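You operate a simulated robot arm through the tools that you are given. There is no shell and no other tool. Be economical: measure what you need, move in short steps, check, and stop when the job is done.

You run a simulated two-armed robot. Do the job below in one go: nothing can be reset, and whatever is moved stays where it is left.

JOB
Take the cap off the grey bottle and lay it down on the wooden work shelf of the tall rack.

It is judged by the outcome, as a careful person would: the job done as asked, and still so three seconds after it is handed in. It fails if anything else is knocked over, pushed out of place, dropped, spilled or broken. Lids that push on must go on centred and level and be pressed home; caps that screw on are set level and turned clockwise until they are tight.

ROBOT AND FRAMES
Two 7-joint arms with two-finger parallel grippers on one trunk, on a base that drives. Base frame: it is fixed to the floor where the robot stands at the start and does not move with it; the origin is under the middle of the robot, x ahead of it, y to its left, z up. Lengths are in mm, angles in rad, forces in N, time in s.
The left shoulder is at the start at [30, 119, 1060], the right one opposite. With the tool pointing down near the work surface each hand reaches from about 280 to 680 mm from the robot's upright axis, wherever it stands, measured 20 degrees to its own side. Payload 3.43 kg a hand.
Tool frame (each hand has its own): the origin (TCP) lies between the finger pads and is the grasp point; the fingertips stand 30 mm ahead of it; z points along the fingers, y is the line along which they close. The gripper opens to 94 mm. The fingers are 28 mm wide and 10 mm thick; the gripper's body (50 by 96 mm) begins 55 mm behind the TCP.
Orientation is that of the tool frame in the base frame, as a unit quaternion [w, x, y, z]. With the fingers straight down and closing along the base's y, the tool's x points along the base's -x, its y along +y and its z along -z.

CONTROLS
- The arms move only by the tool send_rows. It takes "left_deltas", "right_deltas" or both (then of equal length, played together; a hand with none holds still); each is a list of rows, each an object of numbers (a shift or turn left out is 0, a gripper value left out holds the last): "tx", "ty", "tz": the shift along the base's x, y, z in units of 100 mm (1.0 is 100 mm); "wx", "wy", "wz": the turn, a rotation vector about the base's x, y, z in units of 60 degrees (1.0 is 60 degrees). In form: [{"tx": .., "ty": .., "tz": .., "wx": .., "wy": .., "wz": ..}, ...]. A call has 1 to 8 rows; each row is the pose to reach, as a shift and turn from the pose commanded when the call began. "left_gripper" and "right_gripper" are, for a hand that has rows, the opening, from 0 (shut) to 1 (fully open), set as the call begins (left out, the last holds). A call with a number of a shift or a turn outside -1 to 1 is refused whole. Rows are played at 5 a second. More than 50 mm and 0.15 rad between two rows, or a gripper value outside its range, and nothing of the call is played. A pose out of reach is approached as far as the arm can. The call stops where the force on the tool passes 40 N (or 10 N more than at its start, if that is more) or the arm is blocked; 0.2 s more then pass. Each finger travels about 72 mm/s and halts on what it meets, pressing with about 29 N; the grip force reading is that of the motor and also rises with nothing between the fingers. The clock runs only during rows and for 0.2 s after the last one: add rows that repeat a pose to give the fingers time. The reply holds the time, the measured pose of the TCP, the force on the tool along the base axes, the opening and the grip force, in the units named above and with some noise, with the torque about the TCP (base axes, N m) and any sound that the robot's microphone picked up.
- Cameras (640 x 400 px; columns grow to the right, rows downward): "scene" is now at [38.6, -30.1, 1765.3]; the picture's right is [-0.40, -0.92, 0.00], its down [-0.71, 0.31, -0.63] and it looks along [0.57, -0.25, -0.78] (base axes); focal length 282 px, centre (320, 200). "left" rides on the left gripper at [76, -14, -102] in its tool frame; the picture's right is [0.18, 0.98, 0.00], its down [-0.75, 0.14, -0.64] and it looks along [-0.63, 0.12, 0.77] (tool axes); focal length 243 px, centre (320, 200). "right" rides on the right gripper at [76, 14, -102] in its tool frame; the picture's right is [-0.18, 0.98, 0.00], its down [-0.75, -0.14, -0.64] and it looks along [-0.63, -0.12, 0.77] (tool axes); focal length 243 px, centre (320, 200). There is no depth. A picture from a camera that has moved, and an enlarged one, comes with that camera's place and axes in the base frame and with its lens.
- get_image(camera): a new picture of that camera. It takes no simulated time.
- move_column(by): slides the trunk up (or, below 0, down) by that many mm; the arms and the scene camera ride with it, the base frame stays. It gives what a move gives, with no picture.
- steer(legs): drives the robot by 1 to 6 legs, each [ahead, turn to the left] in mm and rad, along the robot's own axes; the way and the turn of a leg run together, so that a leg with both is an arc; at most 1500 mm and 3.142 rad a leg. The arms and the cameras ride along, it lands a little off, and it stops where it bumps. It gives what a move gives.
- pan_tilt(pan, tilt): turns the head with the scene camera to pan (to the left, within 2.496 rad either way) and tilt (down, from -0.506 to 1.204), counted from straight ahead of the robot. It gives what a move gives.
- zoom(camera, box): a new picture of the part [left, top, right, bottom] of that camera's present view, enlarged. It takes no simulated time.
- close_job(): hands the job in; it is judged then, once.

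Work in short steps. Places have to be worked out from the pictures, the camera data and where the tool is seen: move nearer, look again, correct. Check each grasp and each placing, and mend what went wrong. You have 120 turns and 92 pictures in all, those below and enlarged ones among them. Open the grippers and draw the arms clear of the work before you hand the job in, unless the task says otherwise; then end with one line.

The tools are called after ">>>" as a command line: name --argument value ..., lists and objects as JSON in quotes. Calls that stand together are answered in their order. send_rows: Moves the arms, as the interface text tells. Its arguments: {"type":"object","properties":{"left_deltas":{"type":"array"},"left_gripper":{"type":"number"},"right_deltas":{"type":"array"},"right_gripper":{"type":"number"}},"required":[]} The other tools are called the same way: move_column (by) slides the trunk up or down; steer (legs) drives the base; pan_tilt (pan, tilt) turns the head that bears the scene camera; get_image (camera) takes a picture; zoom (camera, box) takes an enlarged picture of a part of a camera's view; close_job () hands the job in.

At the start:

```text
time: 0.0
left_tool_pos: [359.0, -59.5, 1284.8]
left_tool_rot: [0.0, 0.0, 1.0, 0.0]
left_force: [0.4, 0.1, 0.1]
left_wrist_torque: [0.0, 0.02, 0.0]
left_gripper_width: 94.0
left_grasp_force: 0.0
right_tool_pos: [239.2, -356.4, 1355.7]
right_tool_rot: [0.001, -0.001, 1.0, 0.0]
right_force: [-0.4, -0.3, -0.3]
right_wrist_torque: [0.01, 0.01, -0.01]
right_gripper_width: 94.1
right_grasp_force: 0.1
trunk travel left (down, up): [-325.0, 85.0]
robot x, y, heading: [2.3, -0.6, -0.001]
head pan, tilt: [-0.41, 0.894]
```

scene: 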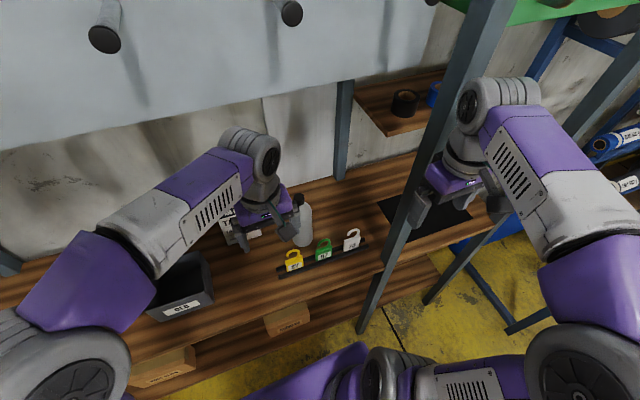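
right: 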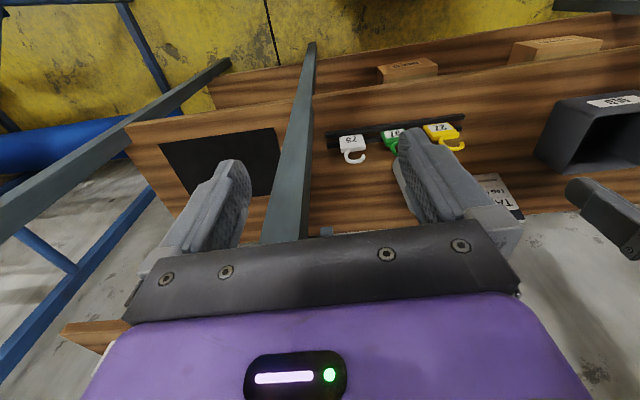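
left: 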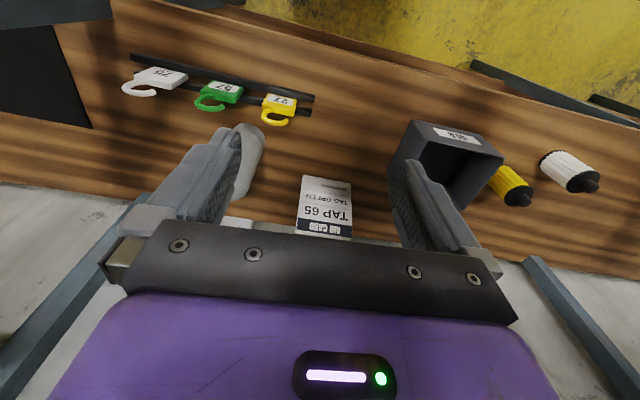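

I start by enlarging the scene around the bottle to see the cap and what the shelf belongs to.

>>> zoom --camera "scene" --box '[200, 150, 400, 290]'

>>> zoom --camera "left" --box '[100, 60, 400, 250]'

```text
2.86 times, centred on (300, 220) of scene
camera zoom: at [38.6, -30.1, 1765.3], right [-0.4, -0.92, 0.0], down [-0.71, 0.31, -0.63], along [0.57, -0.25, -0.78], focal length 806 px, centre (377, 143)
```

zoom: 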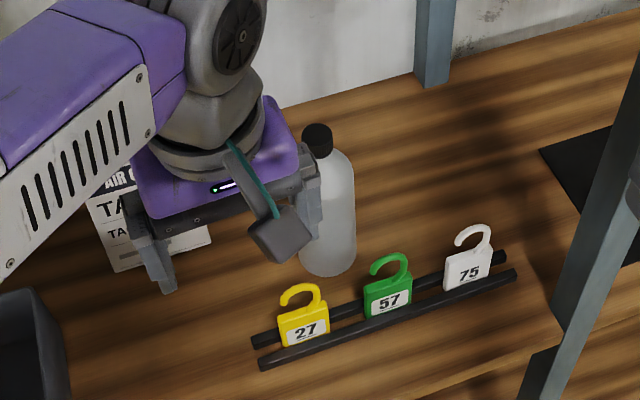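

```text
2.11 times, centred on (250, 155) of left
camera zoom: at [281.7, -73.8, 1386.9], right [-0.18, 0.98, 0.0], down [0.75, 0.14, 0.64], along [0.63, 0.12, -0.77], focal length 511 px, centre (467, 295)
```

zoom: 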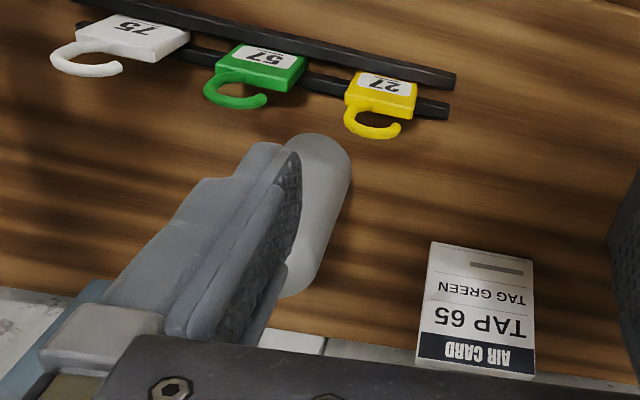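

The bottle with a black cap stands beside the left gripper on a wooden shelf. I look around to learn what is the tall rack.

>>> pan_tilt --pan -0.1 --tilt 0.3

>>> get_image --camera "scene"

>>> pan_tilt --pan -0.9 --tilt 0.5

>>> get_image --camera "scene"

>>> pan_tilt --pan 0.5 --tilt 0.7

>>> get_image --camera "scene"

```text
time: 1.0
left_tool_pos: [358.1, -59.0, 1284.2]
left_tool_rot: [0.0, 0.0, 1.0, 0.0]
left_force: [0.5, -0.4, 0.2]
left_wrist_torque: [-0.02, 0.0, 0.01]
left_gripper_width: 94.1
left_grasp_force: 0.1
right_tool_pos: [239.6, -356.6, 1356.4]
right_tool_rot: [0.0, 0.0, 1.0, -0.001]
right_force: [-0.4, -0.4, 0.0]
right_wrist_torque: [0.0, 0.0, 0.01]
right_gripper_width: 94.0
right_grasp_force: 0.1
trunk travel left (down, up): [-325.0, 85.0]
robot x, y, heading: [4.0, -4.1, -0.0]
head pan, tilt: [-0.099, 0.3]
```

```text
86 pictures are left
camera scene: at [62.0, -9.2, 1816.9], right [-0.1, -0.99, 0.0], down [-0.29, 0.03, -0.95], along [0.95, -0.1, -0.3], focal length 282 px, centre (320, 200)
```

scene: 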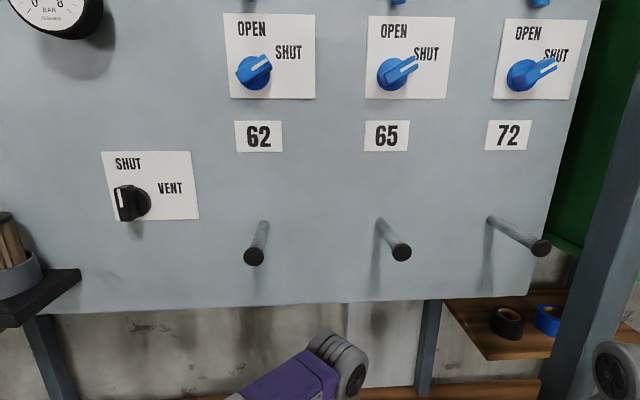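

```text
time: 2.1
left_tool_pos: [357.6, -59.1, 1284.5]
left_tool_rot: [-0.001, 0.0, 1.0, 0.0]
left_force: [0.5, -1.2, -0.2]
left_wrist_torque: [-0.01, -0.01, -0.01]
left_gripper_width: 93.8
left_grasp_force: 0.2
right_tool_pos: [239.7, -356.2, 1356.3]
right_tool_rot: [0.0, 0.0, 1.0, 0.0]
right_force: [-0.2, 0.2, -0.5]
right_wrist_torque: [-0.01, 0.0, 0.02]
right_gripper_width: 94.0
right_grasp_force: 0.0
trunk travel left (down, up): [-325.0, 85.0]
robot x, y, heading: [-0.7, 2.0, 0.002]
head pan, tilt: [-0.901, 0.499]
```

```text
85 pictures are left
camera scene: at [25.6, -71.1, 1798.6], right [-0.78, -0.62, 0.0], down [-0.3, 0.37, -0.88], along [0.55, -0.69, -0.48], focal length 282 px, centre (320, 200)
```

scene: 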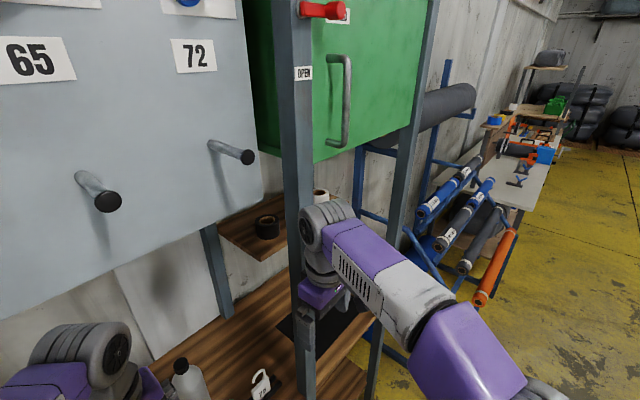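

```text
time: 3.7
left_tool_pos: [357.8, -60.2, 1284.4]
left_tool_rot: [0.0, 0.001, 1.0, 0.0]
left_force: [0.0, 0.0, -0.4]
left_wrist_torque: [-0.04, 0.0, 0.01]
left_gripper_width: 93.7
left_grasp_force: 0.1
right_tool_pos: [240.0, -355.7, 1356.2]
right_tool_rot: [0.001, 0.0, 1.0, 0.0]
right_force: [-0.7, 0.0, 0.0]
right_wrist_torque: [0.01, -0.05, 0.01]
right_gripper_width: 94.0
right_grasp_force: 0.1
trunk travel left (down, up): [-325.0, 85.0]
robot x, y, heading: [-1.0, 3.2, 0.001]
head pan, tilt: [0.499, 0.7]
```

```text
84 pictures are left
camera scene: at [43.6, 40.7, 1780.9], right [0.48, -0.88, 0.0], down [-0.57, -0.31, -0.77], along [0.67, 0.37, -0.64], focal length 282 px, centre (320, 200)
```

scene: 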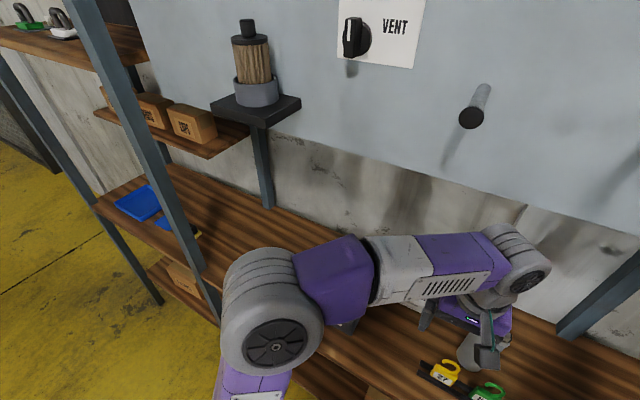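

The bottle stands at about (520, -175), shelf about z 920, cap at about z 1140, and the rack around the robot is the tall rack. I plan to hold the body with the left hand (tilted about 45°, above the tags) and unscrew from above with the right; first I tilt the left hand in the clear and bring the right hand off the post.

>>> send_rows --left_deltas '[{"wy": -0.125, "tx": -0.1}, {"wy": -0.25, "tx": -0.2}, {"wy": -0.375, "tx": -0.3}, {"wy": -0.5, "tx": -0.4}, {"wy": -0.625, "tx": -0.4}, {"wy": -0.75, "tx": -0.4}]' --right_deltas '[{"ty": 0.2}, {"ty": 0.4}, {"ty": 0.6}, {"ty": 0.8}, {"ty": 0.9}, {"ty": 0.9}]'

>>> pan_tilt --pan -0.3 --tilt 0.9

>>> get_image --camera "scene"

>>> get_image --camera "left"

>>> get_image --camera "right"

```text
time: 5.1
left_tool_pos: [319.0, -59.8, 1284.2]
left_tool_rot: [0.384, 0.001, 0.924, -0.001]
left_force: [0.1, -0.4, 0.2]
left_wrist_torque: [-0.01, 0.0, -0.01]
left_gripper_width: 94.1
left_grasp_force: 0.1
right_tool_pos: [240.1, -264.9, 1356.3]
right_tool_rot: [0.0, 0.0, 1.0, 0.0]
right_force: [-0.8, -0.4, 0.7]
right_wrist_torque: [0.0, -0.03, 0.0]
right_gripper_width: 93.9
right_grasp_force: 0.0
trunk travel left (down, up): [-325.0, 85.0]
robot x, y, heading: [0.0, -2.7, -0.0]
head pan, tilt: [0.499, 0.7]
```

```text
time: 6.2
left_tool_pos: [318.4, -59.3, 1283.6]
left_tool_rot: [0.382, 0.0, 0.924, 0.0]
left_force: [-0.2, -0.1, 0.2]
left_wrist_torque: [-0.02, 0.01, -0.03]
left_gripper_width: 94.0
left_grasp_force: 0.0
right_tool_pos: [240.3, -265.8, 1355.3]
right_tool_rot: [-0.001, 0.001, 1.0, 0.001]
right_force: [-1.0, 0.0, 0.2]
right_wrist_torque: [-0.01, 0.0, -0.01]
right_gripper_width: 94.1
right_grasp_force: 0.1
trunk travel left (down, up): [-325.0, 85.0]
robot x, y, heading: [1.9, 1.5, 0.001]
head pan, tilt: [-0.3, 0.901]
```

```text
83 pictures are left
camera scene: at [41.2, -22.1, 1764.7], right [-0.29, -0.96, 0.0], down [-0.75, 0.23, -0.62], along [0.59, -0.18, -0.78], focal length 282 px, centre (320, 200)
```

scene: 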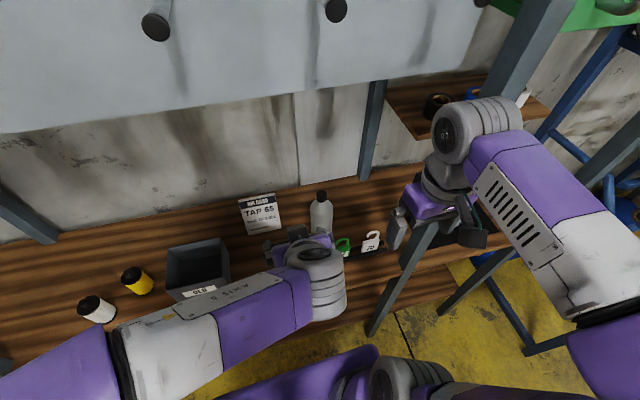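

```text
82 pictures are left
camera left: at [191.6, -73.9, 1303.1], right [-0.13, 0.98, -0.13], down [0.08, 0.14, 0.99], along [0.99, 0.12, -0.1], focal length 243 px, centre (320, 200)
```

left: 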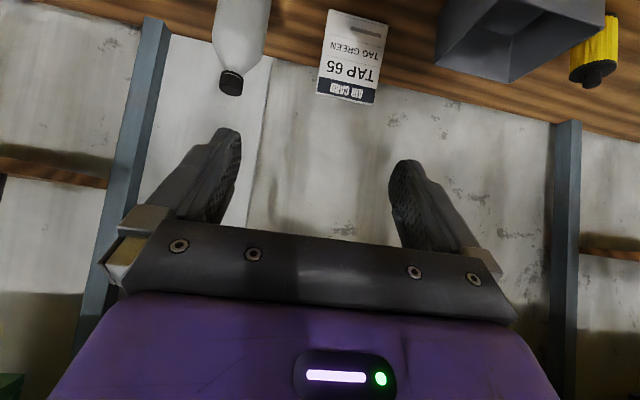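

```text
81 pictures are left
camera right: at [164.0, -251.8, 1457.5], right [0.18, 0.98, 0.0], down [0.75, -0.14, 0.64], along [0.63, -0.12, -0.77], focal length 243 px, centre (320, 200)
```

right: 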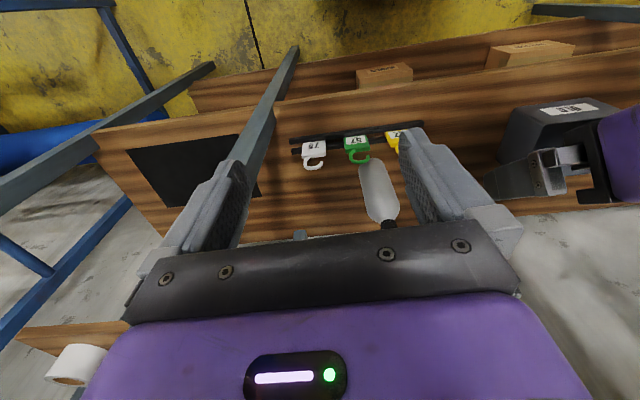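

I refine the bottle's place with enlarged views from the two well-separated cameras.

>>> zoom --camera "scene" --box '[240, 170, 400, 270]'

>>> zoom --camera "left" --box '[160, 0, 320, 100]'

>>> zoom --camera "right" --box '[300, 130, 460, 230]'

```text
4.00 times, centred on (320, 220) of scene
camera zoom: at [41.2, -22.1, 1764.7], right [-0.29, -0.96, 0.0], down [-0.75, 0.23, -0.62], along [0.59, -0.18, -0.78], focal length 1129 px, centre (320, 120)
```

zoom: 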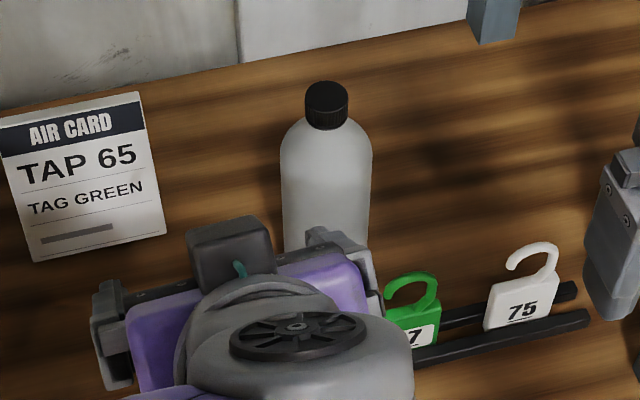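

```text
4.00 times, centred on (240, 50) of left
camera zoom: at [191.6, -73.9, 1303.1], right [-0.13, 0.98, -0.13], down [0.08, 0.14, 0.99], along [0.99, 0.12, -0.1], focal length 970 px, centre (640, 800)
```

zoom: 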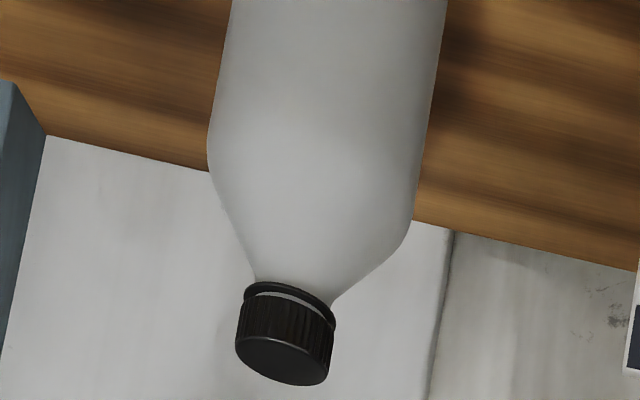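

```text
4.00 times, centred on (380, 180) of right
camera zoom: at [164.0, -251.8, 1457.5], right [0.18, 0.98, 0.0], down [0.75, -0.14, 0.64], along [0.63, -0.12, -0.77], focal length 970 px, centre (80, 280)
```

zoom: 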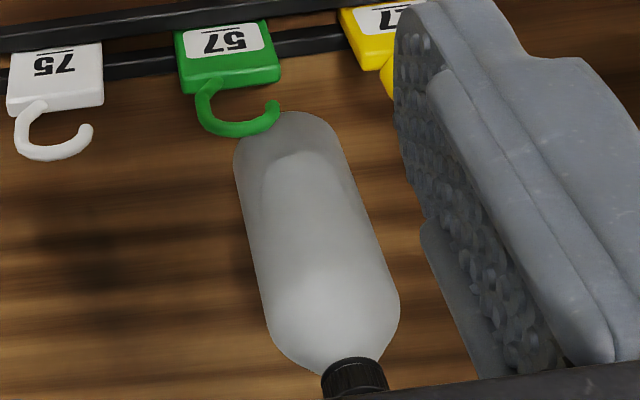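

The cap (ribbed, about 32 mm wide) has its top at about (547, -181, 1126); the tag hooks reach about z 1036 at x 428. So the left hand will approach yawed about -60°, clear behind the tags; I turn it now, moving to a pre-approach place.

>>> send_rows --left_deltas '[{"wz": -0.125, "tx": 0.125, "ty": 0.05, "tz": -0.05}, {"wz": -0.25, "tx": 0.25, "ty": 0.1, "tz": -0.1}, {"wz": -0.375, "tx": 0.375, "ty": 0.15, "tz": -0.15}, {"wz": -0.5, "tx": 0.5, "ty": 0.2, "tz": -0.2}, {"wz": -0.625, "tx": 0.625, "ty": 0.25, "tz": -0.3}, {"wz": -0.75, "tx": 0.75, "ty": 0.3, "tz": -0.4}, {"wz": -0.875, "tx": 0.875, "ty": 0.35, "tz": -0.5}, {"wz": -1.0, "tx": 1.0, "ty": 0.4, "tz": -0.6}]'

>>> get_image --camera "left"

>>> get_image --camera "scene"

```text
time: 8.0
left_tool_pos: [419.1, -19.4, 1223.5]
left_tool_rot: [0.331, 0.461, 0.8, -0.193]
left_force: [-0.2, 0.0, -0.3]
left_wrist_torque: [-0.03, 0.03, -0.03]
left_gripper_width: 94.0
left_grasp_force: 0.1
right_tool_pos: [241.8, -264.4, 1355.1]
right_tool_rot: [0.001, -0.001, 1.0, 0.001]
right_force: [-0.2, 0.7, -0.2]
right_wrist_torque: [0.0, -0.01, -0.01]
right_gripper_width: 94.0
right_grasp_force: 0.0
trunk travel left (down, up): [-325.0, 85.0]
robot x, y, heading: [-0.2, -0.4, 0.001]
head pan, tilt: [-0.3, 0.901]
```

```text
77 pictures are left
camera left: at [342.9, 83.2, 1242.8], right [0.79, 0.6, -0.13], down [0.16, 0.0, 0.99], along [0.6, -0.8, -0.09], focal length 243 px, centre (320, 200)
```

left: 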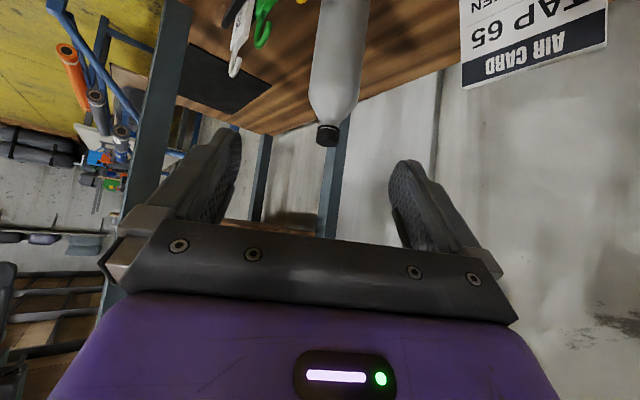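

```text
76 pictures are left
camera scene: at [42.6, -21.5, 1764.7], right [-0.3, -0.96, 0.0], down [-0.75, 0.23, -0.62], along [0.59, -0.18, -0.78], focal length 282 px, centre (320, 200)
```

scene: 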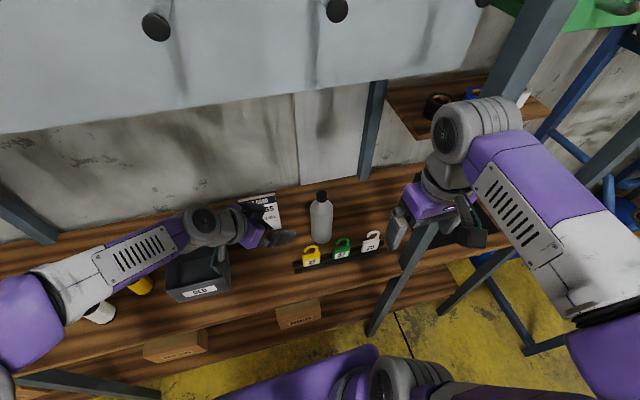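

The estimate agrees (cap about (547, -183, 1127)). I go to the pre-grasp point 150 mm back along the approach axis.

>>> send_rows --left_deltas '[{"tx": 0.15, "ty": -0.14, "tz": -0.18}, {"tx": 0.3, "ty": -0.28, "tz": -0.36}, {"tx": 0.45, "ty": -0.42, "tz": -0.54}, {"tx": 0.6, "ty": -0.56, "tz": -0.73}, {"tx": 0.75, "ty": -0.7, "tz": -0.92}, {"tx": 0.75, "ty": -0.7, "tz": -0.92}]'

>>> get_image --camera "left"

>>> zoom --camera "scene" --box '[200, 150, 400, 275]'

```text
time: 9.4
left_tool_pos: [493.4, -87.8, 1132.7]
left_tool_rot: [0.331, 0.462, 0.8, -0.191]
left_force: [-0.4, -0.3, -0.4]
left_wrist_torque: [0.01, 0.02, 0.0]
left_gripper_width: 93.9
left_grasp_force: 0.0
right_tool_pos: [239.4, -265.8, 1355.0]
right_tool_rot: [0.0, 0.0, 1.0, 0.0]
right_force: [0.2, 0.2, 0.3]
right_wrist_torque: [0.04, -0.01, 0.02]
right_gripper_width: 94.0
right_grasp_force: 0.1
trunk travel left (down, up): [-325.0, 85.0]
robot x, y, heading: [-0.1, -2.2, -0.002]
head pan, tilt: [-0.3, 0.901]
```

```text
75 pictures are left
camera left: at [417.2, 13.5, 1151.6], right [0.79, 0.6, -0.13], down [0.16, 0.0, 0.99], along [0.6, -0.8, -0.1], focal length 243 px, centre (320, 200)
```

left: 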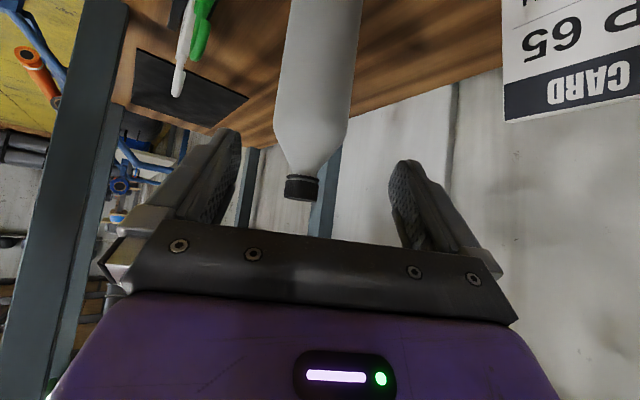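

```text
3.20 times, centred on (300, 212) of scene
camera zoom: at [40.5, -21.8, 1764.8], right [-0.3, -0.96, 0.0], down [-0.75, 0.23, -0.62], along [0.59, -0.18, -0.78], focal length 903 px, centre (384, 160)
```

zoom: 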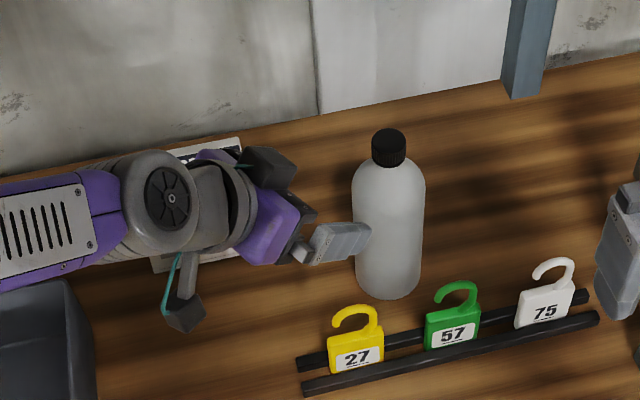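

The bottle sits about 5 mm left of the hand's axis in the left picture, so I aim at (543, -184, 1028). I go two thirds of the way and look again.

>>> send_rows --left_deltas '[{"tx": 0.08, "ty": -0.16, "tz": -0.17}, {"tx": 0.17, "ty": -0.32, "tz": -0.35}, {"tx": 0.25, "ty": -0.48, "tz": -0.52}, {"tx": 0.33, "ty": -0.64, "tz": -0.7}, {"tx": 0.33, "ty": -0.64, "tz": -0.7}]'

>>> get_image --camera "left"

>>> zoom --camera "scene" --box '[200, 150, 400, 275]'

```text
time: 10.6
left_tool_pos: [525.4, -152.8, 1061.8]
left_tool_rot: [0.332, 0.462, 0.8, -0.191]
left_force: [-0.1, -0.1, 0.2]
left_wrist_torque: [0.04, -0.03, -0.02]
left_gripper_width: 94.0
left_grasp_force: 0.2
right_tool_pos: [240.2, -265.9, 1356.3]
right_tool_rot: [0.001, 0.0, 1.0, 0.0]
right_force: [-0.1, 0.2, 0.5]
right_wrist_torque: [-0.03, 0.0, 0.01]
right_gripper_width: 94.1
right_grasp_force: 0.1
trunk travel left (down, up): [-325.0, 85.0]
robot x, y, heading: [-2.4, -2.7, 0.001]
head pan, tilt: [-0.3, 0.901]
```

```text
73 pictures are left
camera left: at [449.7, -50.9, 1081.4], right [0.79, 0.6, -0.13], down [0.16, 0.0, 0.99], along [0.6, -0.8, -0.1], focal length 243 px, centre (320, 200)
```

left: 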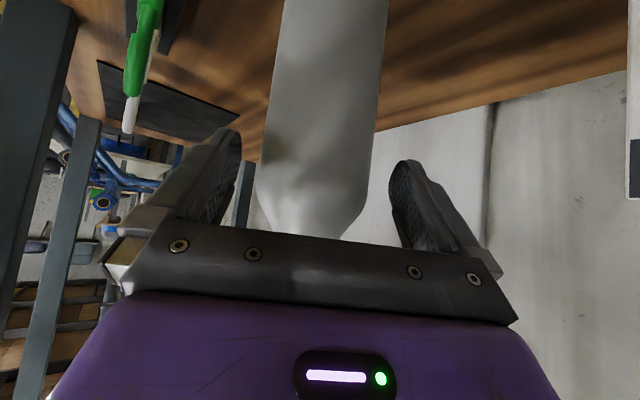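

```text
3.20 times, centred on (300, 212) of scene
camera zoom: at [40.6, -21.7, 1764.8], right [-0.3, -0.96, 0.0], down [-0.75, 0.23, -0.62], along [0.59, -0.18, -0.78], focal length 903 px, centre (384, 160)
```

zoom: 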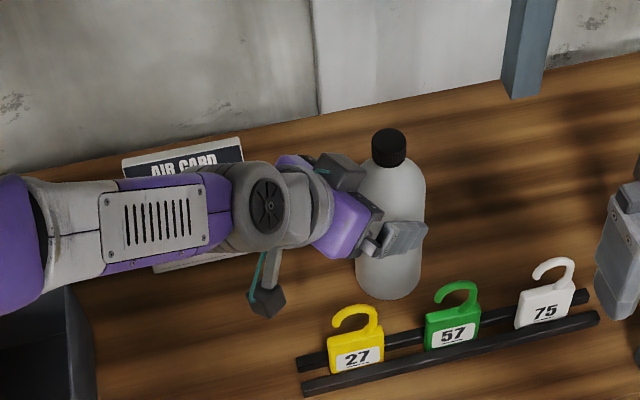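

The bottle is centred between the fingers; I finish the approach and then close the left gripper.

>>> send_rows --left_deltas '[{"tx": 0.06, "ty": -0.1, "tz": -0.11}, {"tx": 0.12, "ty": -0.2, "tz": -0.22}, {"tx": 0.18, "ty": -0.31, "tz": -0.34}, {"tx": 0.18, "ty": -0.31, "tz": -0.34}]'

>>> get_image --camera "left"

>>> zoom --camera "scene" --box '[240, 170, 400, 270]'

```text
time: 11.6
left_tool_pos: [543.8, -182.3, 1027.6]
left_tool_rot: [0.332, 0.462, 0.8, -0.192]
left_force: [-0.3, 0.6, -0.3]
left_wrist_torque: [-0.01, 0.01, 0.0]
left_gripper_width: 94.0
left_grasp_force: 0.1
right_tool_pos: [239.6, -265.1, 1355.7]
right_tool_rot: [0.0, -0.001, 1.0, 0.0]
right_force: [-0.1, -0.8, -0.2]
right_wrist_torque: [-0.01, -0.03, -0.02]
right_gripper_width: 94.2
right_grasp_force: 0.0
trunk travel left (down, up): [-325.0, 85.0]
robot x, y, heading: [-3.2, -1.0, 0.008]
head pan, tilt: [-0.3, 0.901]
```

```text
71 pictures are left
camera left: at [467.5, -80.7, 1046.7], right [0.79, 0.6, -0.13], down [0.16, 0.0, 0.99], along [0.6, -0.8, -0.1], focal length 243 px, centre (320, 200)
```

left: 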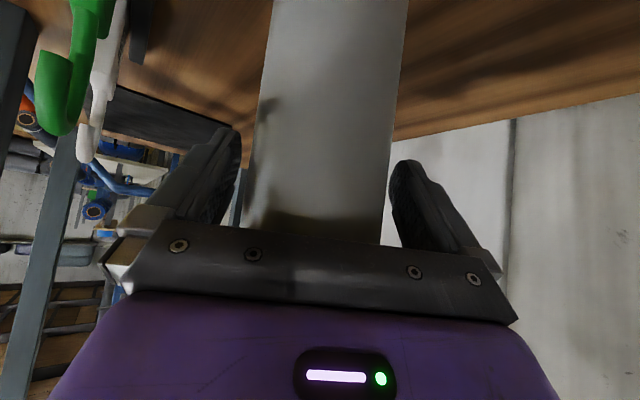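

```text
4.00 times, centred on (320, 220) of scene
camera zoom: at [40.8, -21.8, 1764.7], right [-0.3, -0.96, 0.0], down [-0.75, 0.23, -0.62], along [0.59, -0.18, -0.78], focal length 1129 px, centre (320, 120)
```

zoom: 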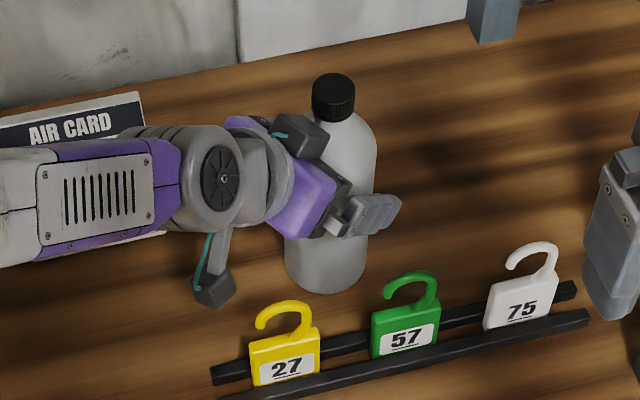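

The bottle leans about 2°: the hand's palm touches its shoulder because of the tilt. I back off about 24 mm along the approach axis so it stands upright again, keeping the bottle near the finger ends.

>>> send_rows --left_deltas '[{"tx": -0.02, "ty": 0.035, "tz": 0.04}, {"tx": -0.04, "ty": 0.07, "tz": 0.08}, {"tx": -0.06, "ty": 0.105, "tz": 0.12}, {"tx": -0.085, "ty": 0.147, "tz": 0.16}, {"tx": -0.085, "ty": 0.147, "tz": 0.16}]'

>>> get_image --camera "left"

>>> zoom --camera "scene" --box '[240, 170, 400, 270]'

```text
time: 12.8
left_tool_pos: [537.1, -168.8, 1044.2]
left_tool_rot: [0.332, 0.462, 0.8, -0.191]
left_force: [0.7, -0.5, 0.8]
left_wrist_torque: [-0.01, 0.01, -0.03]
left_gripper_width: 94.0
left_grasp_force: 0.0
right_tool_pos: [239.8, -266.1, 1355.3]
right_tool_rot: [0.0, 0.0, 1.0, 0.0]
right_force: [-0.5, -0.1, -0.2]
right_wrist_torque: [0.0, -0.03, 0.04]
right_gripper_width: 93.7
right_grasp_force: 0.1
trunk travel left (down, up): [-325.0, 85.0]
robot x, y, heading: [3.0, 3.9, -0.001]
head pan, tilt: [-0.3, 0.901]
```

```text
69 pictures are left
camera left: at [460.2, -66.7, 1063.1], right [0.79, 0.6, -0.13], down [0.16, 0.0, 0.99], along [0.6, -0.8, -0.1], focal length 243 px, centre (320, 200)
```

left: 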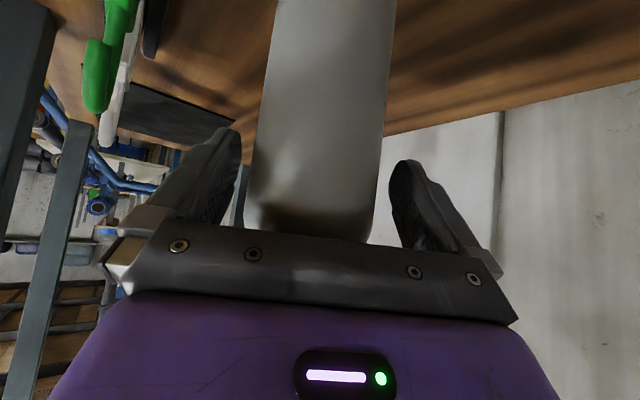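

```text
4.00 times, centred on (320, 220) of scene
camera zoom: at [41.3, -22.4, 1764.7], right [-0.3, -0.96, 0.0], down [-0.75, 0.23, -0.62], along [0.59, -0.18, -0.78], focal length 1129 px, centre (320, 120)
```

zoom: 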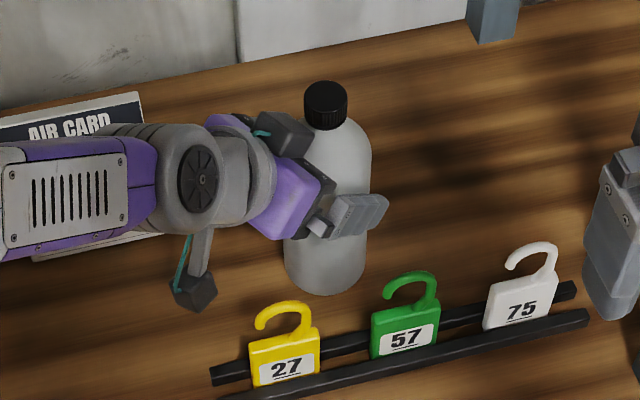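

The bottle stands upright again at its old place and is centred in the fingers. I close the left gripper.

>>> send_rows --left_deltas '[{}, {}, {}, {}, {}]' --left_gripper 0

>>> zoom --camera "scene" --box '[240, 170, 400, 270]'

>>> get_image --camera "left"

```text
time: 14.0
left_tool_pos: [536.7, -169.2, 1044.7]
left_tool_rot: [0.331, 0.462, 0.8, -0.191]
left_force: [0.3, 0.3, 1.6]
left_wrist_torque: [0.02, -0.03, 0.05]
left_gripper_width: 72.8
left_grasp_force: 29.5
right_tool_pos: [241.0, -266.3, 1355.1]
right_tool_rot: [0.0, 0.0, 1.0, 0.0]
right_force: [-0.4, -0.7, -0.6]
right_wrist_torque: [0.01, 0.03, -0.02]
right_gripper_width: 93.8
right_grasp_force: 0.0
trunk travel left (down, up): [-325.0, 85.0]
robot x, y, heading: [5.5, -1.5, 0.005]
head pan, tilt: [-0.3, 0.901]
```

```text
4.00 times, centred on (320, 220) of scene
camera zoom: at [40.9, -22.2, 1764.7], right [-0.3, -0.96, 0.0], down [-0.75, 0.23, -0.62], along [0.59, -0.18, -0.78], focal length 1129 px, centre (320, 120)
```

zoom: 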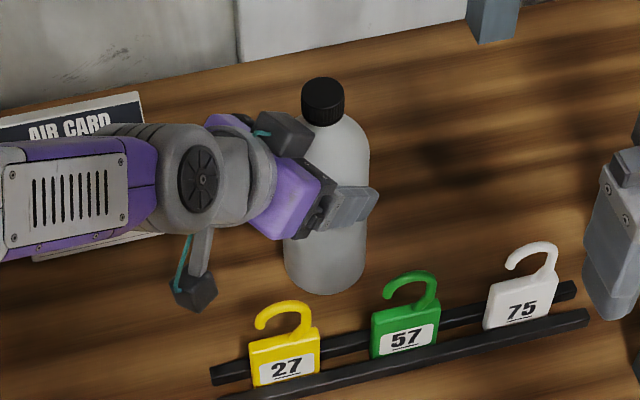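

```text
66 pictures are left
camera left: at [460.0, -66.7, 1063.2], right [0.79, 0.6, -0.13], down [0.16, 0.0, 0.99], along [0.6, -0.8, -0.1], focal length 243 px, centre (320, 200)
```

left: 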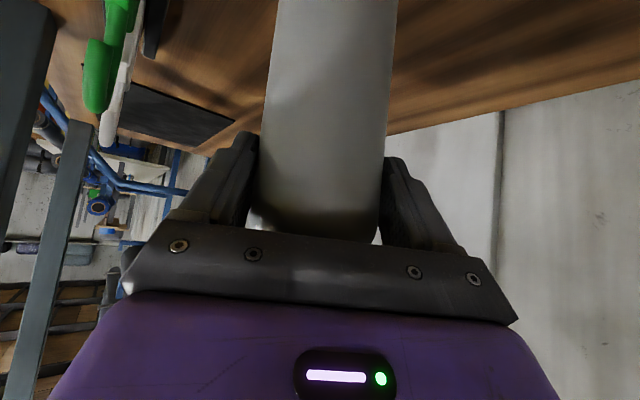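

The bottle is held firmly (73 mm wide, 29 N); the cap is now at about (551, -180, 1127). I bring the right hand forward in steps, watching the post.

>>> send_rows --right_deltas '[{"tx": 0.1, "ty": 0.15, "tz": -0.1}, {"tx": 0.2, "ty": 0.3, "tz": -0.2}, {"tx": 0.35, "ty": 0.45, "tz": -0.3}, {"tx": 0.5, "ty": 0.6, "tz": -0.4}, {"tx": 0.7, "ty": 0.7, "tz": -0.5}, {"tx": 0.9, "ty": 0.75, "tz": -0.6}, {"tx": 0.9, "ty": 0.75, "tz": -0.6}]'

>>> get_image --camera "scene"

```text
time: 15.6
left_tool_pos: [537.4, -169.5, 1042.9]
left_tool_rot: [0.332, 0.462, 0.8, -0.191]
left_force: [0.5, 0.6, 1.7]
left_wrist_torque: [0.05, -0.06, -0.01]
left_gripper_width: 72.9
left_grasp_force: 28.9
right_tool_pos: [329.8, -192.0, 1296.7]
right_tool_rot: [0.001, -0.001, 1.0, 0.0]
right_force: [-0.3, 0.3, -0.2]
right_wrist_torque: [-0.01, -0.04, -0.01]
right_gripper_width: 93.9
right_grasp_force: 0.1
trunk travel left (down, up): [-325.0, 85.0]
robot x, y, heading: [-3.6, 0.3, 0.0]
head pan, tilt: [-0.3, 0.901]
```

```text
65 pictures are left
camera scene: at [40.7, -22.3, 1764.7], right [-0.3, -0.96, 0.0], down [-0.75, 0.23, -0.62], along [0.59, -0.18, -0.78], focal length 282 px, centre (320, 200)
```

scene: 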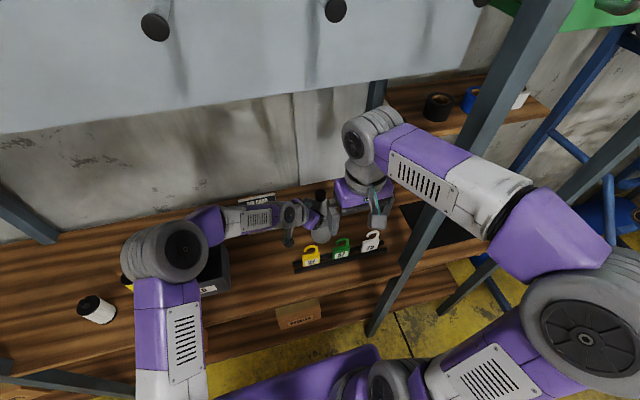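

The right forearm passes in front of the post with some room. I go on another part and check the clearance.

>>> send_rows --right_deltas '[{"tx": 0.2, "tz": -0.1}, {"tx": 0.4, "tz": -0.2}, {"tx": 0.6, "tz": -0.3}, {"tx": 0.8, "tz": -0.4}, {"tx": 1.0, "tz": -0.5}, {"tx": 1.0, "tz": -0.5}]'

>>> get_image --camera "scene"

>>> get_image --camera "right"

```text
time: 17.0
left_tool_pos: [536.0, -169.2, 1043.4]
left_tool_rot: [0.332, 0.462, 0.8, -0.191]
left_force: [-0.6, 0.4, 1.5]
left_wrist_torque: [0.0, -0.1, 0.01]
left_gripper_width: 72.7
left_grasp_force: 29.3
right_tool_pos: [428.2, -192.3, 1245.2]
right_tool_rot: [0.0, 0.001, 1.0, -0.001]
right_force: [0.3, 0.5, 0.6]
right_wrist_torque: [0.0, -0.03, -0.04]
right_gripper_width: 94.0
right_grasp_force: 0.1
trunk travel left (down, up): [-325.0, 85.0]
robot x, y, heading: [1.6, -1.2, 0.002]
head pan, tilt: [-0.3, 0.901]
```

```text
64 pictures are left
camera scene: at [40.8, -22.4, 1764.7], right [-0.3, -0.96, 0.0], down [-0.75, 0.23, -0.62], along [0.59, -0.18, -0.78], focal length 282 px, centre (320, 200)
```

scene: 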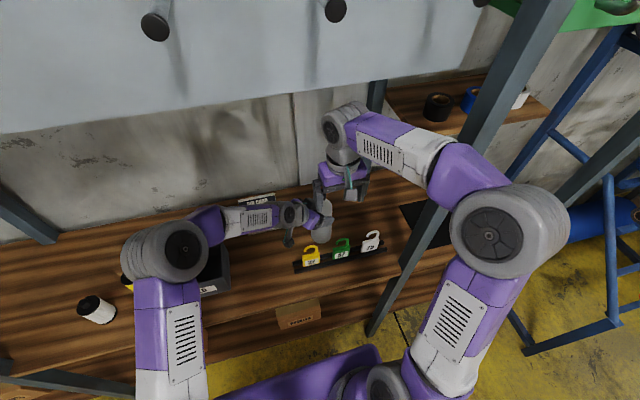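

```text
63 pictures are left
camera right: at [352.4, -177.4, 1347.0], right [0.18, 0.98, 0.0], down [0.75, -0.14, 0.64], along [0.63, -0.12, -0.77], focal length 243 px, centre (320, 200)
```

right: 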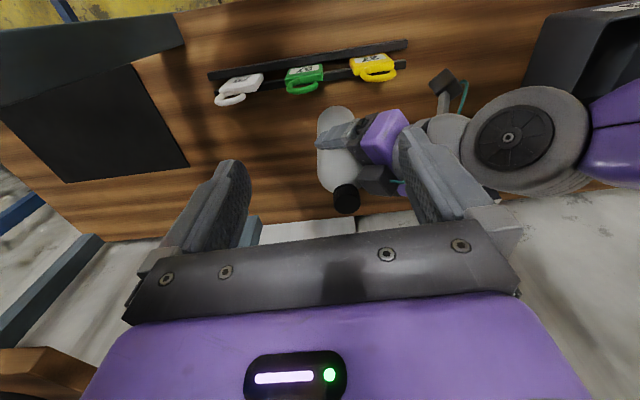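

The cap is seen at about (550, -182, 1127). I move most of the way above it while turning the hand 45° clockwise to leave room for the unscrewing turn.

>>> send_rows --right_deltas '[{"tx": 0.15, "wz": -0.125}, {"tx": 0.3, "wz": -0.25}, {"tx": 0.45, "wz": -0.375}, {"tx": 0.6, "wz": -0.5}, {"tx": 0.75, "ty": 0.05, "wz": -0.625}, {"tx": 0.9, "ty": 0.1, "wz": -0.75}, {"tx": 0.9, "ty": 0.1, "wz": -0.75}]' --right_gripper 0.7

>>> get_image --camera "scene"

>>> get_image --camera "right"

```text
time: 18.6
left_tool_pos: [535.9, -168.8, 1043.1]
left_tool_rot: [0.332, 0.462, 0.8, -0.19]
left_force: [0.1, 0.2, 0.9]
left_wrist_torque: [0.02, -0.05, -0.01]
left_gripper_width: 72.9
left_grasp_force: 28.7
right_tool_pos: [520.0, -181.2, 1247.4]
right_tool_rot: [0.0, 0.383, 0.924, 0.0]
right_force: [-0.6, 0.7, -0.4]
right_wrist_torque: [0.03, 0.02, 0.0]
right_gripper_width: 65.9
right_grasp_force: 0.2
trunk travel left (down, up): [-325.0, 85.0]
robot x, y, heading: [1.7, 3.6, -0.001]
head pan, tilt: [-0.3, 0.901]
```

```text
62 pictures are left
camera scene: at [40.7, -22.5, 1764.7], right [-0.3, -0.96, 0.0], down [-0.75, 0.23, -0.62], along [0.59, -0.18, -0.78], focal length 282 px, centre (320, 200)
```

scene: 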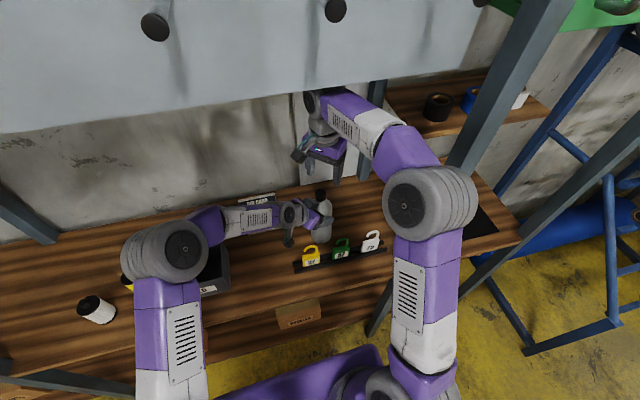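

```text
61 pictures are left
camera right: at [476.0, -116.9, 1349.1], right [0.83, 0.56, 0.0], down [0.43, -0.63, 0.64], along [0.36, -0.53, -0.77], focal length 243 px, centre (320, 200)
```

right: 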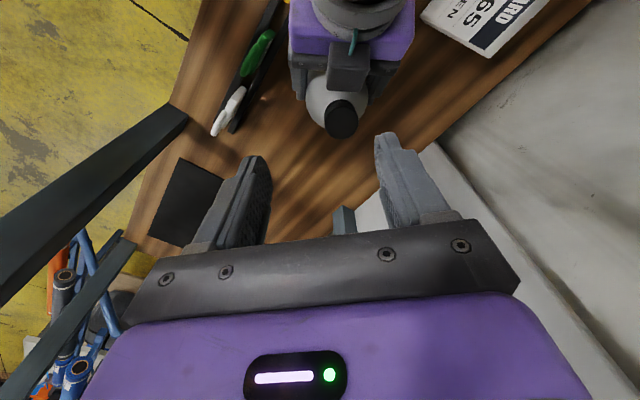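

I take an enlarged look at the cap from the right hand to fix its centre.

>>> zoom --camera "right" --box '[260, 60, 420, 160]'

>>> zoom --camera "scene" --box '[260, 110, 420, 210]'

```text
4.00 times, centred on (340, 110) of right
camera zoom: at [476.0, -116.9, 1349.1], right [0.83, 0.56, 0.0], down [0.43, -0.63, 0.64], along [0.36, -0.53, -0.77], focal length 970 px, centre (240, 560)
```

zoom: 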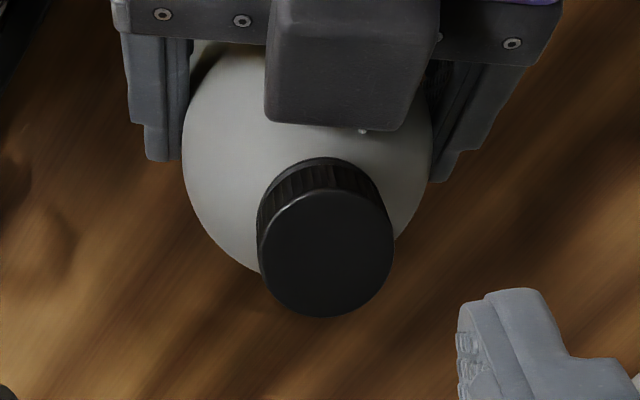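

```text
4.00 times, centred on (340, 160) of scene
camera zoom: at [40.7, -22.5, 1764.7], right [-0.3, -0.96, 0.0], down [-0.75, 0.23, -0.62], along [0.59, -0.18, -0.78], focal length 1129 px, centre (240, 360)
```

zoom: 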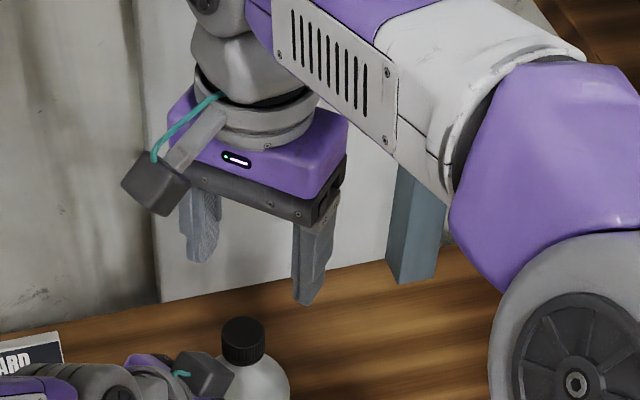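

A block on top of the left hand sits close beside the cap and would get in the way of the right fingers. I regrip the bottle with the left hand nearly level (about 15° down): first open and back out along its axis.

>>> send_rows --left_deltas '[{}, {}, {"tx": -0.04, "ty": 0.07, "tz": 0.08}, {"tx": -0.11, "ty": 0.18, "tz": 0.21}, {"tx": -0.18, "ty": 0.31, "tz": 0.35}, {"tx": -0.25, "ty": 0.43, "tz": 0.5}, {"tx": -0.32, "ty": 0.55, "tz": 0.64}, {"tx": -0.32, "ty": 0.55, "tz": 0.64}]' --left_gripper 1

>>> send_rows --left_deltas '[{"wx": -0.108, "wy": -0.0625}, {"wx": -0.216, "wy": -0.125, "ty": 0.05, "tz": -0.1}, {"wx": -0.325, "wy": -0.1875, "ty": 0.1, "tz": -0.3}, {"wx": -0.433, "wy": -0.25, "tx": -0.03, "ty": 0.13, "tz": -0.5}, {"wx": -0.433, "wy": -0.25, "tx": -0.03, "ty": 0.13, "tz": -0.5}]'

>>> get_image --camera "left"

>>> zoom --camera "scene" --box '[200, 160, 400, 285]'

```text
time: 20.4
left_tool_pos: [504.9, -114.3, 1108.7]
left_tool_rot: [0.331, 0.463, 0.8, -0.192]
left_force: [1.0, 0.5, -0.8]
left_wrist_torque: [-0.02, -0.01, -0.02]
left_gripper_width: 94.1
left_grasp_force: 0.0
right_tool_pos: [521.5, -181.1, 1246.8]
right_tool_rot: [0.001, 0.382, 0.924, 0.0]
right_force: [-0.3, 0.0, -1.4]
right_wrist_torque: [0.0, 0.01, 0.0]
right_gripper_width: 66.0
right_grasp_force: 0.0
trunk travel left (down, up): [-325.0, 85.0]
robot x, y, heading: [1.0, 0.3, 0.0]
head pan, tilt: [-0.3, 0.901]
```

```text
time: 21.6
left_tool_pos: [499.7, -102.7, 1057.9]
left_tool_rot: [0.527, 0.397, 0.687, -0.304]
left_force: [0.7, -0.1, -0.1]
left_wrist_torque: [-0.02, -0.01, 0.01]
left_gripper_width: 94.0
left_grasp_force: 0.2
right_tool_pos: [519.1, -181.3, 1247.2]
right_tool_rot: [0.0, 0.383, 0.924, 0.0]
right_force: [0.6, 0.3, -0.5]
right_wrist_torque: [0.0, -0.02, 0.02]
right_gripper_width: 66.0
right_grasp_force: 0.0
trunk travel left (down, up): [-325.0, 85.0]
robot x, y, heading: [-0.2, 3.3, 0.003]
head pan, tilt: [-0.3, 0.901]
```

```text
58 pictures are left
camera left: at [428.1, -6.7, 1011.5], right [0.83, 0.53, -0.18], down [-0.09, 0.44, 0.89], along [0.55, -0.72, 0.41], focal length 243 px, centre (320, 200)
```

left: 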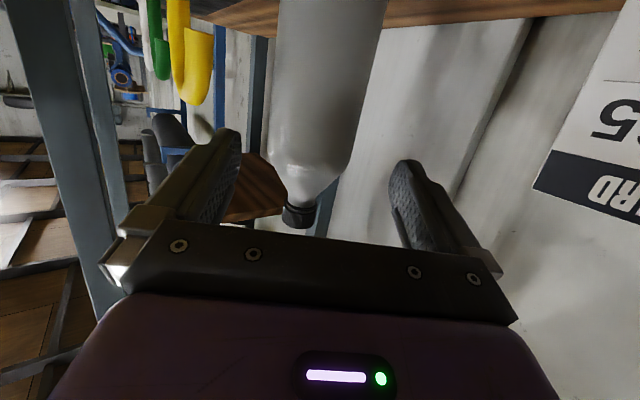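

```text
3.20 times, centred on (300, 222) of scene
camera zoom: at [40.6, -23.0, 1764.8], right [-0.3, -0.96, 0.0], down [-0.75, 0.23, -0.62], along [0.59, -0.18, -0.78], focal length 903 px, centre (384, 128)
```

zoom: 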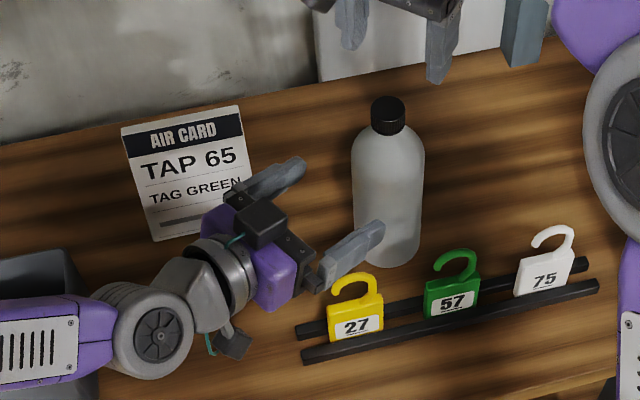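

The bottle stands upright again and lies on the new approach axis. I advance half way and check clearance to the yellow tag.

>>> send_rows --left_deltas '[{"tx": 0.07, "ty": -0.12, "tz": -0.04}, {"tx": 0.14, "ty": -0.24, "tz": -0.08}, {"tx": 0.21, "ty": -0.36, "tz": -0.12}, {"tx": 0.28, "ty": -0.48, "tz": -0.17}, {"tx": 0.28, "ty": -0.48, "tz": -0.17}]'

>>> get_image --camera "left"

>>> zoom --camera "scene" --box '[200, 160, 400, 285]'

```text
time: 22.8
left_tool_pos: [528.8, -149.7, 1039.3]
left_tool_rot: [0.527, 0.397, 0.687, -0.305]
left_force: [-0.7, -0.8, 0.4]
left_wrist_torque: [-0.04, 0.0, 0.02]
left_gripper_width: 94.2
left_grasp_force: 0.1
right_tool_pos: [520.4, -180.4, 1248.0]
right_tool_rot: [0.0, 0.382, 0.924, 0.0]
right_force: [0.3, 0.3, -0.5]
right_wrist_torque: [-0.03, -0.03, 0.0]
right_gripper_width: 65.8
right_grasp_force: 0.1
trunk travel left (down, up): [-325.0, 85.0]
robot x, y, heading: [4.7, 0.0, -0.002]
head pan, tilt: [-0.3, 0.901]
```

```text
56 pictures are left
camera left: at [456.7, -54.2, 993.8], right [0.83, 0.53, -0.18], down [-0.09, 0.44, 0.89], along [0.55, -0.72, 0.41], focal length 243 px, centre (320, 200)
```

left: 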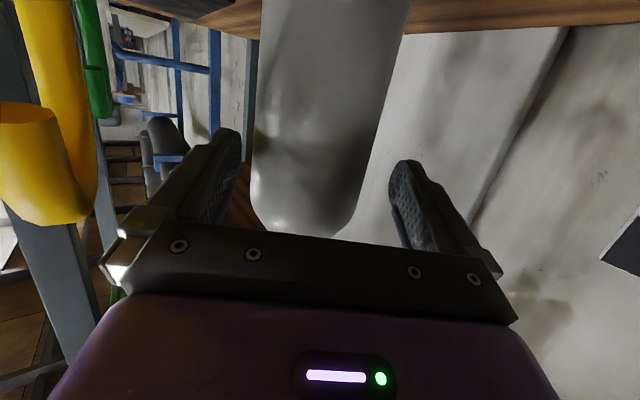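

```text
3.20 times, centred on (300, 222) of scene
camera zoom: at [40.9, -21.8, 1764.7], right [-0.3, -0.96, 0.0], down [-0.75, 0.23, -0.62], along [0.59, -0.18, -0.78], focal length 903 px, centre (384, 128)
```

zoom: 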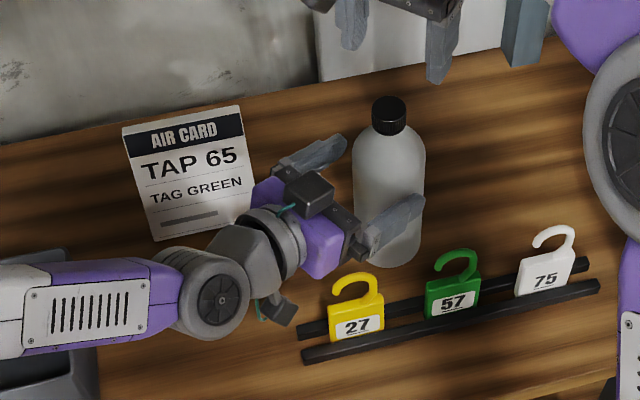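

Clear of the tags and centred; I finish the approach and close the left gripper.

>>> send_rows --left_deltas '[{"tx": 0.045, "ty": -0.085, "tz": -0.025}, {"tx": 0.09, "ty": -0.17, "tz": -0.05}, {"tx": 0.135, "ty": -0.26, "tz": -0.07}, {"tx": 0.135, "ty": -0.26, "tz": -0.07}]'

>>> zoom --camera "scene" --box '[200, 160, 400, 285]'

>>> get_image --camera "left"

```text
time: 23.8
left_tool_pos: [543.1, -174.5, 1033.7]
left_tool_rot: [0.527, 0.397, 0.686, -0.305]
left_force: [0.6, 0.0, 0.3]
left_wrist_torque: [-0.01, -0.02, -0.02]
left_gripper_width: 94.1
left_grasp_force: 0.0
right_tool_pos: [520.1, -181.2, 1246.7]
right_tool_rot: [-0.001, 0.383, 0.924, 0.001]
right_force: [0.2, 0.5, -0.4]
right_wrist_torque: [-0.01, 0.02, 0.02]
right_gripper_width: 65.7
right_grasp_force: 0.0
trunk travel left (down, up): [-325.0, 85.0]
robot x, y, heading: [0.1, -0.9, 0.001]
head pan, tilt: [-0.3, 0.901]
```

```text
3.20 times, centred on (300, 222) of scene
camera zoom: at [41.0, -21.9, 1764.7], right [-0.3, -0.96, 0.0], down [-0.75, 0.23, -0.62], along [0.59, -0.18, -0.78], focal length 903 px, centre (384, 128)
```

zoom: 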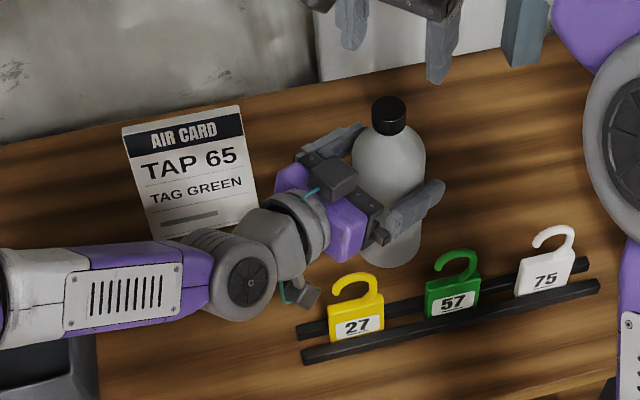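

```text
53 pictures are left
camera left: at [470.4, -79.7, 987.5], right [0.83, 0.53, -0.18], down [-0.09, 0.44, 0.89], along [0.55, -0.72, 0.41], focal length 243 px, centre (320, 200)
```

left: 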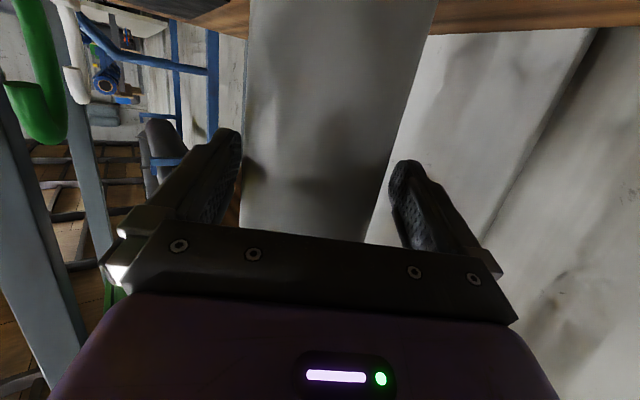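

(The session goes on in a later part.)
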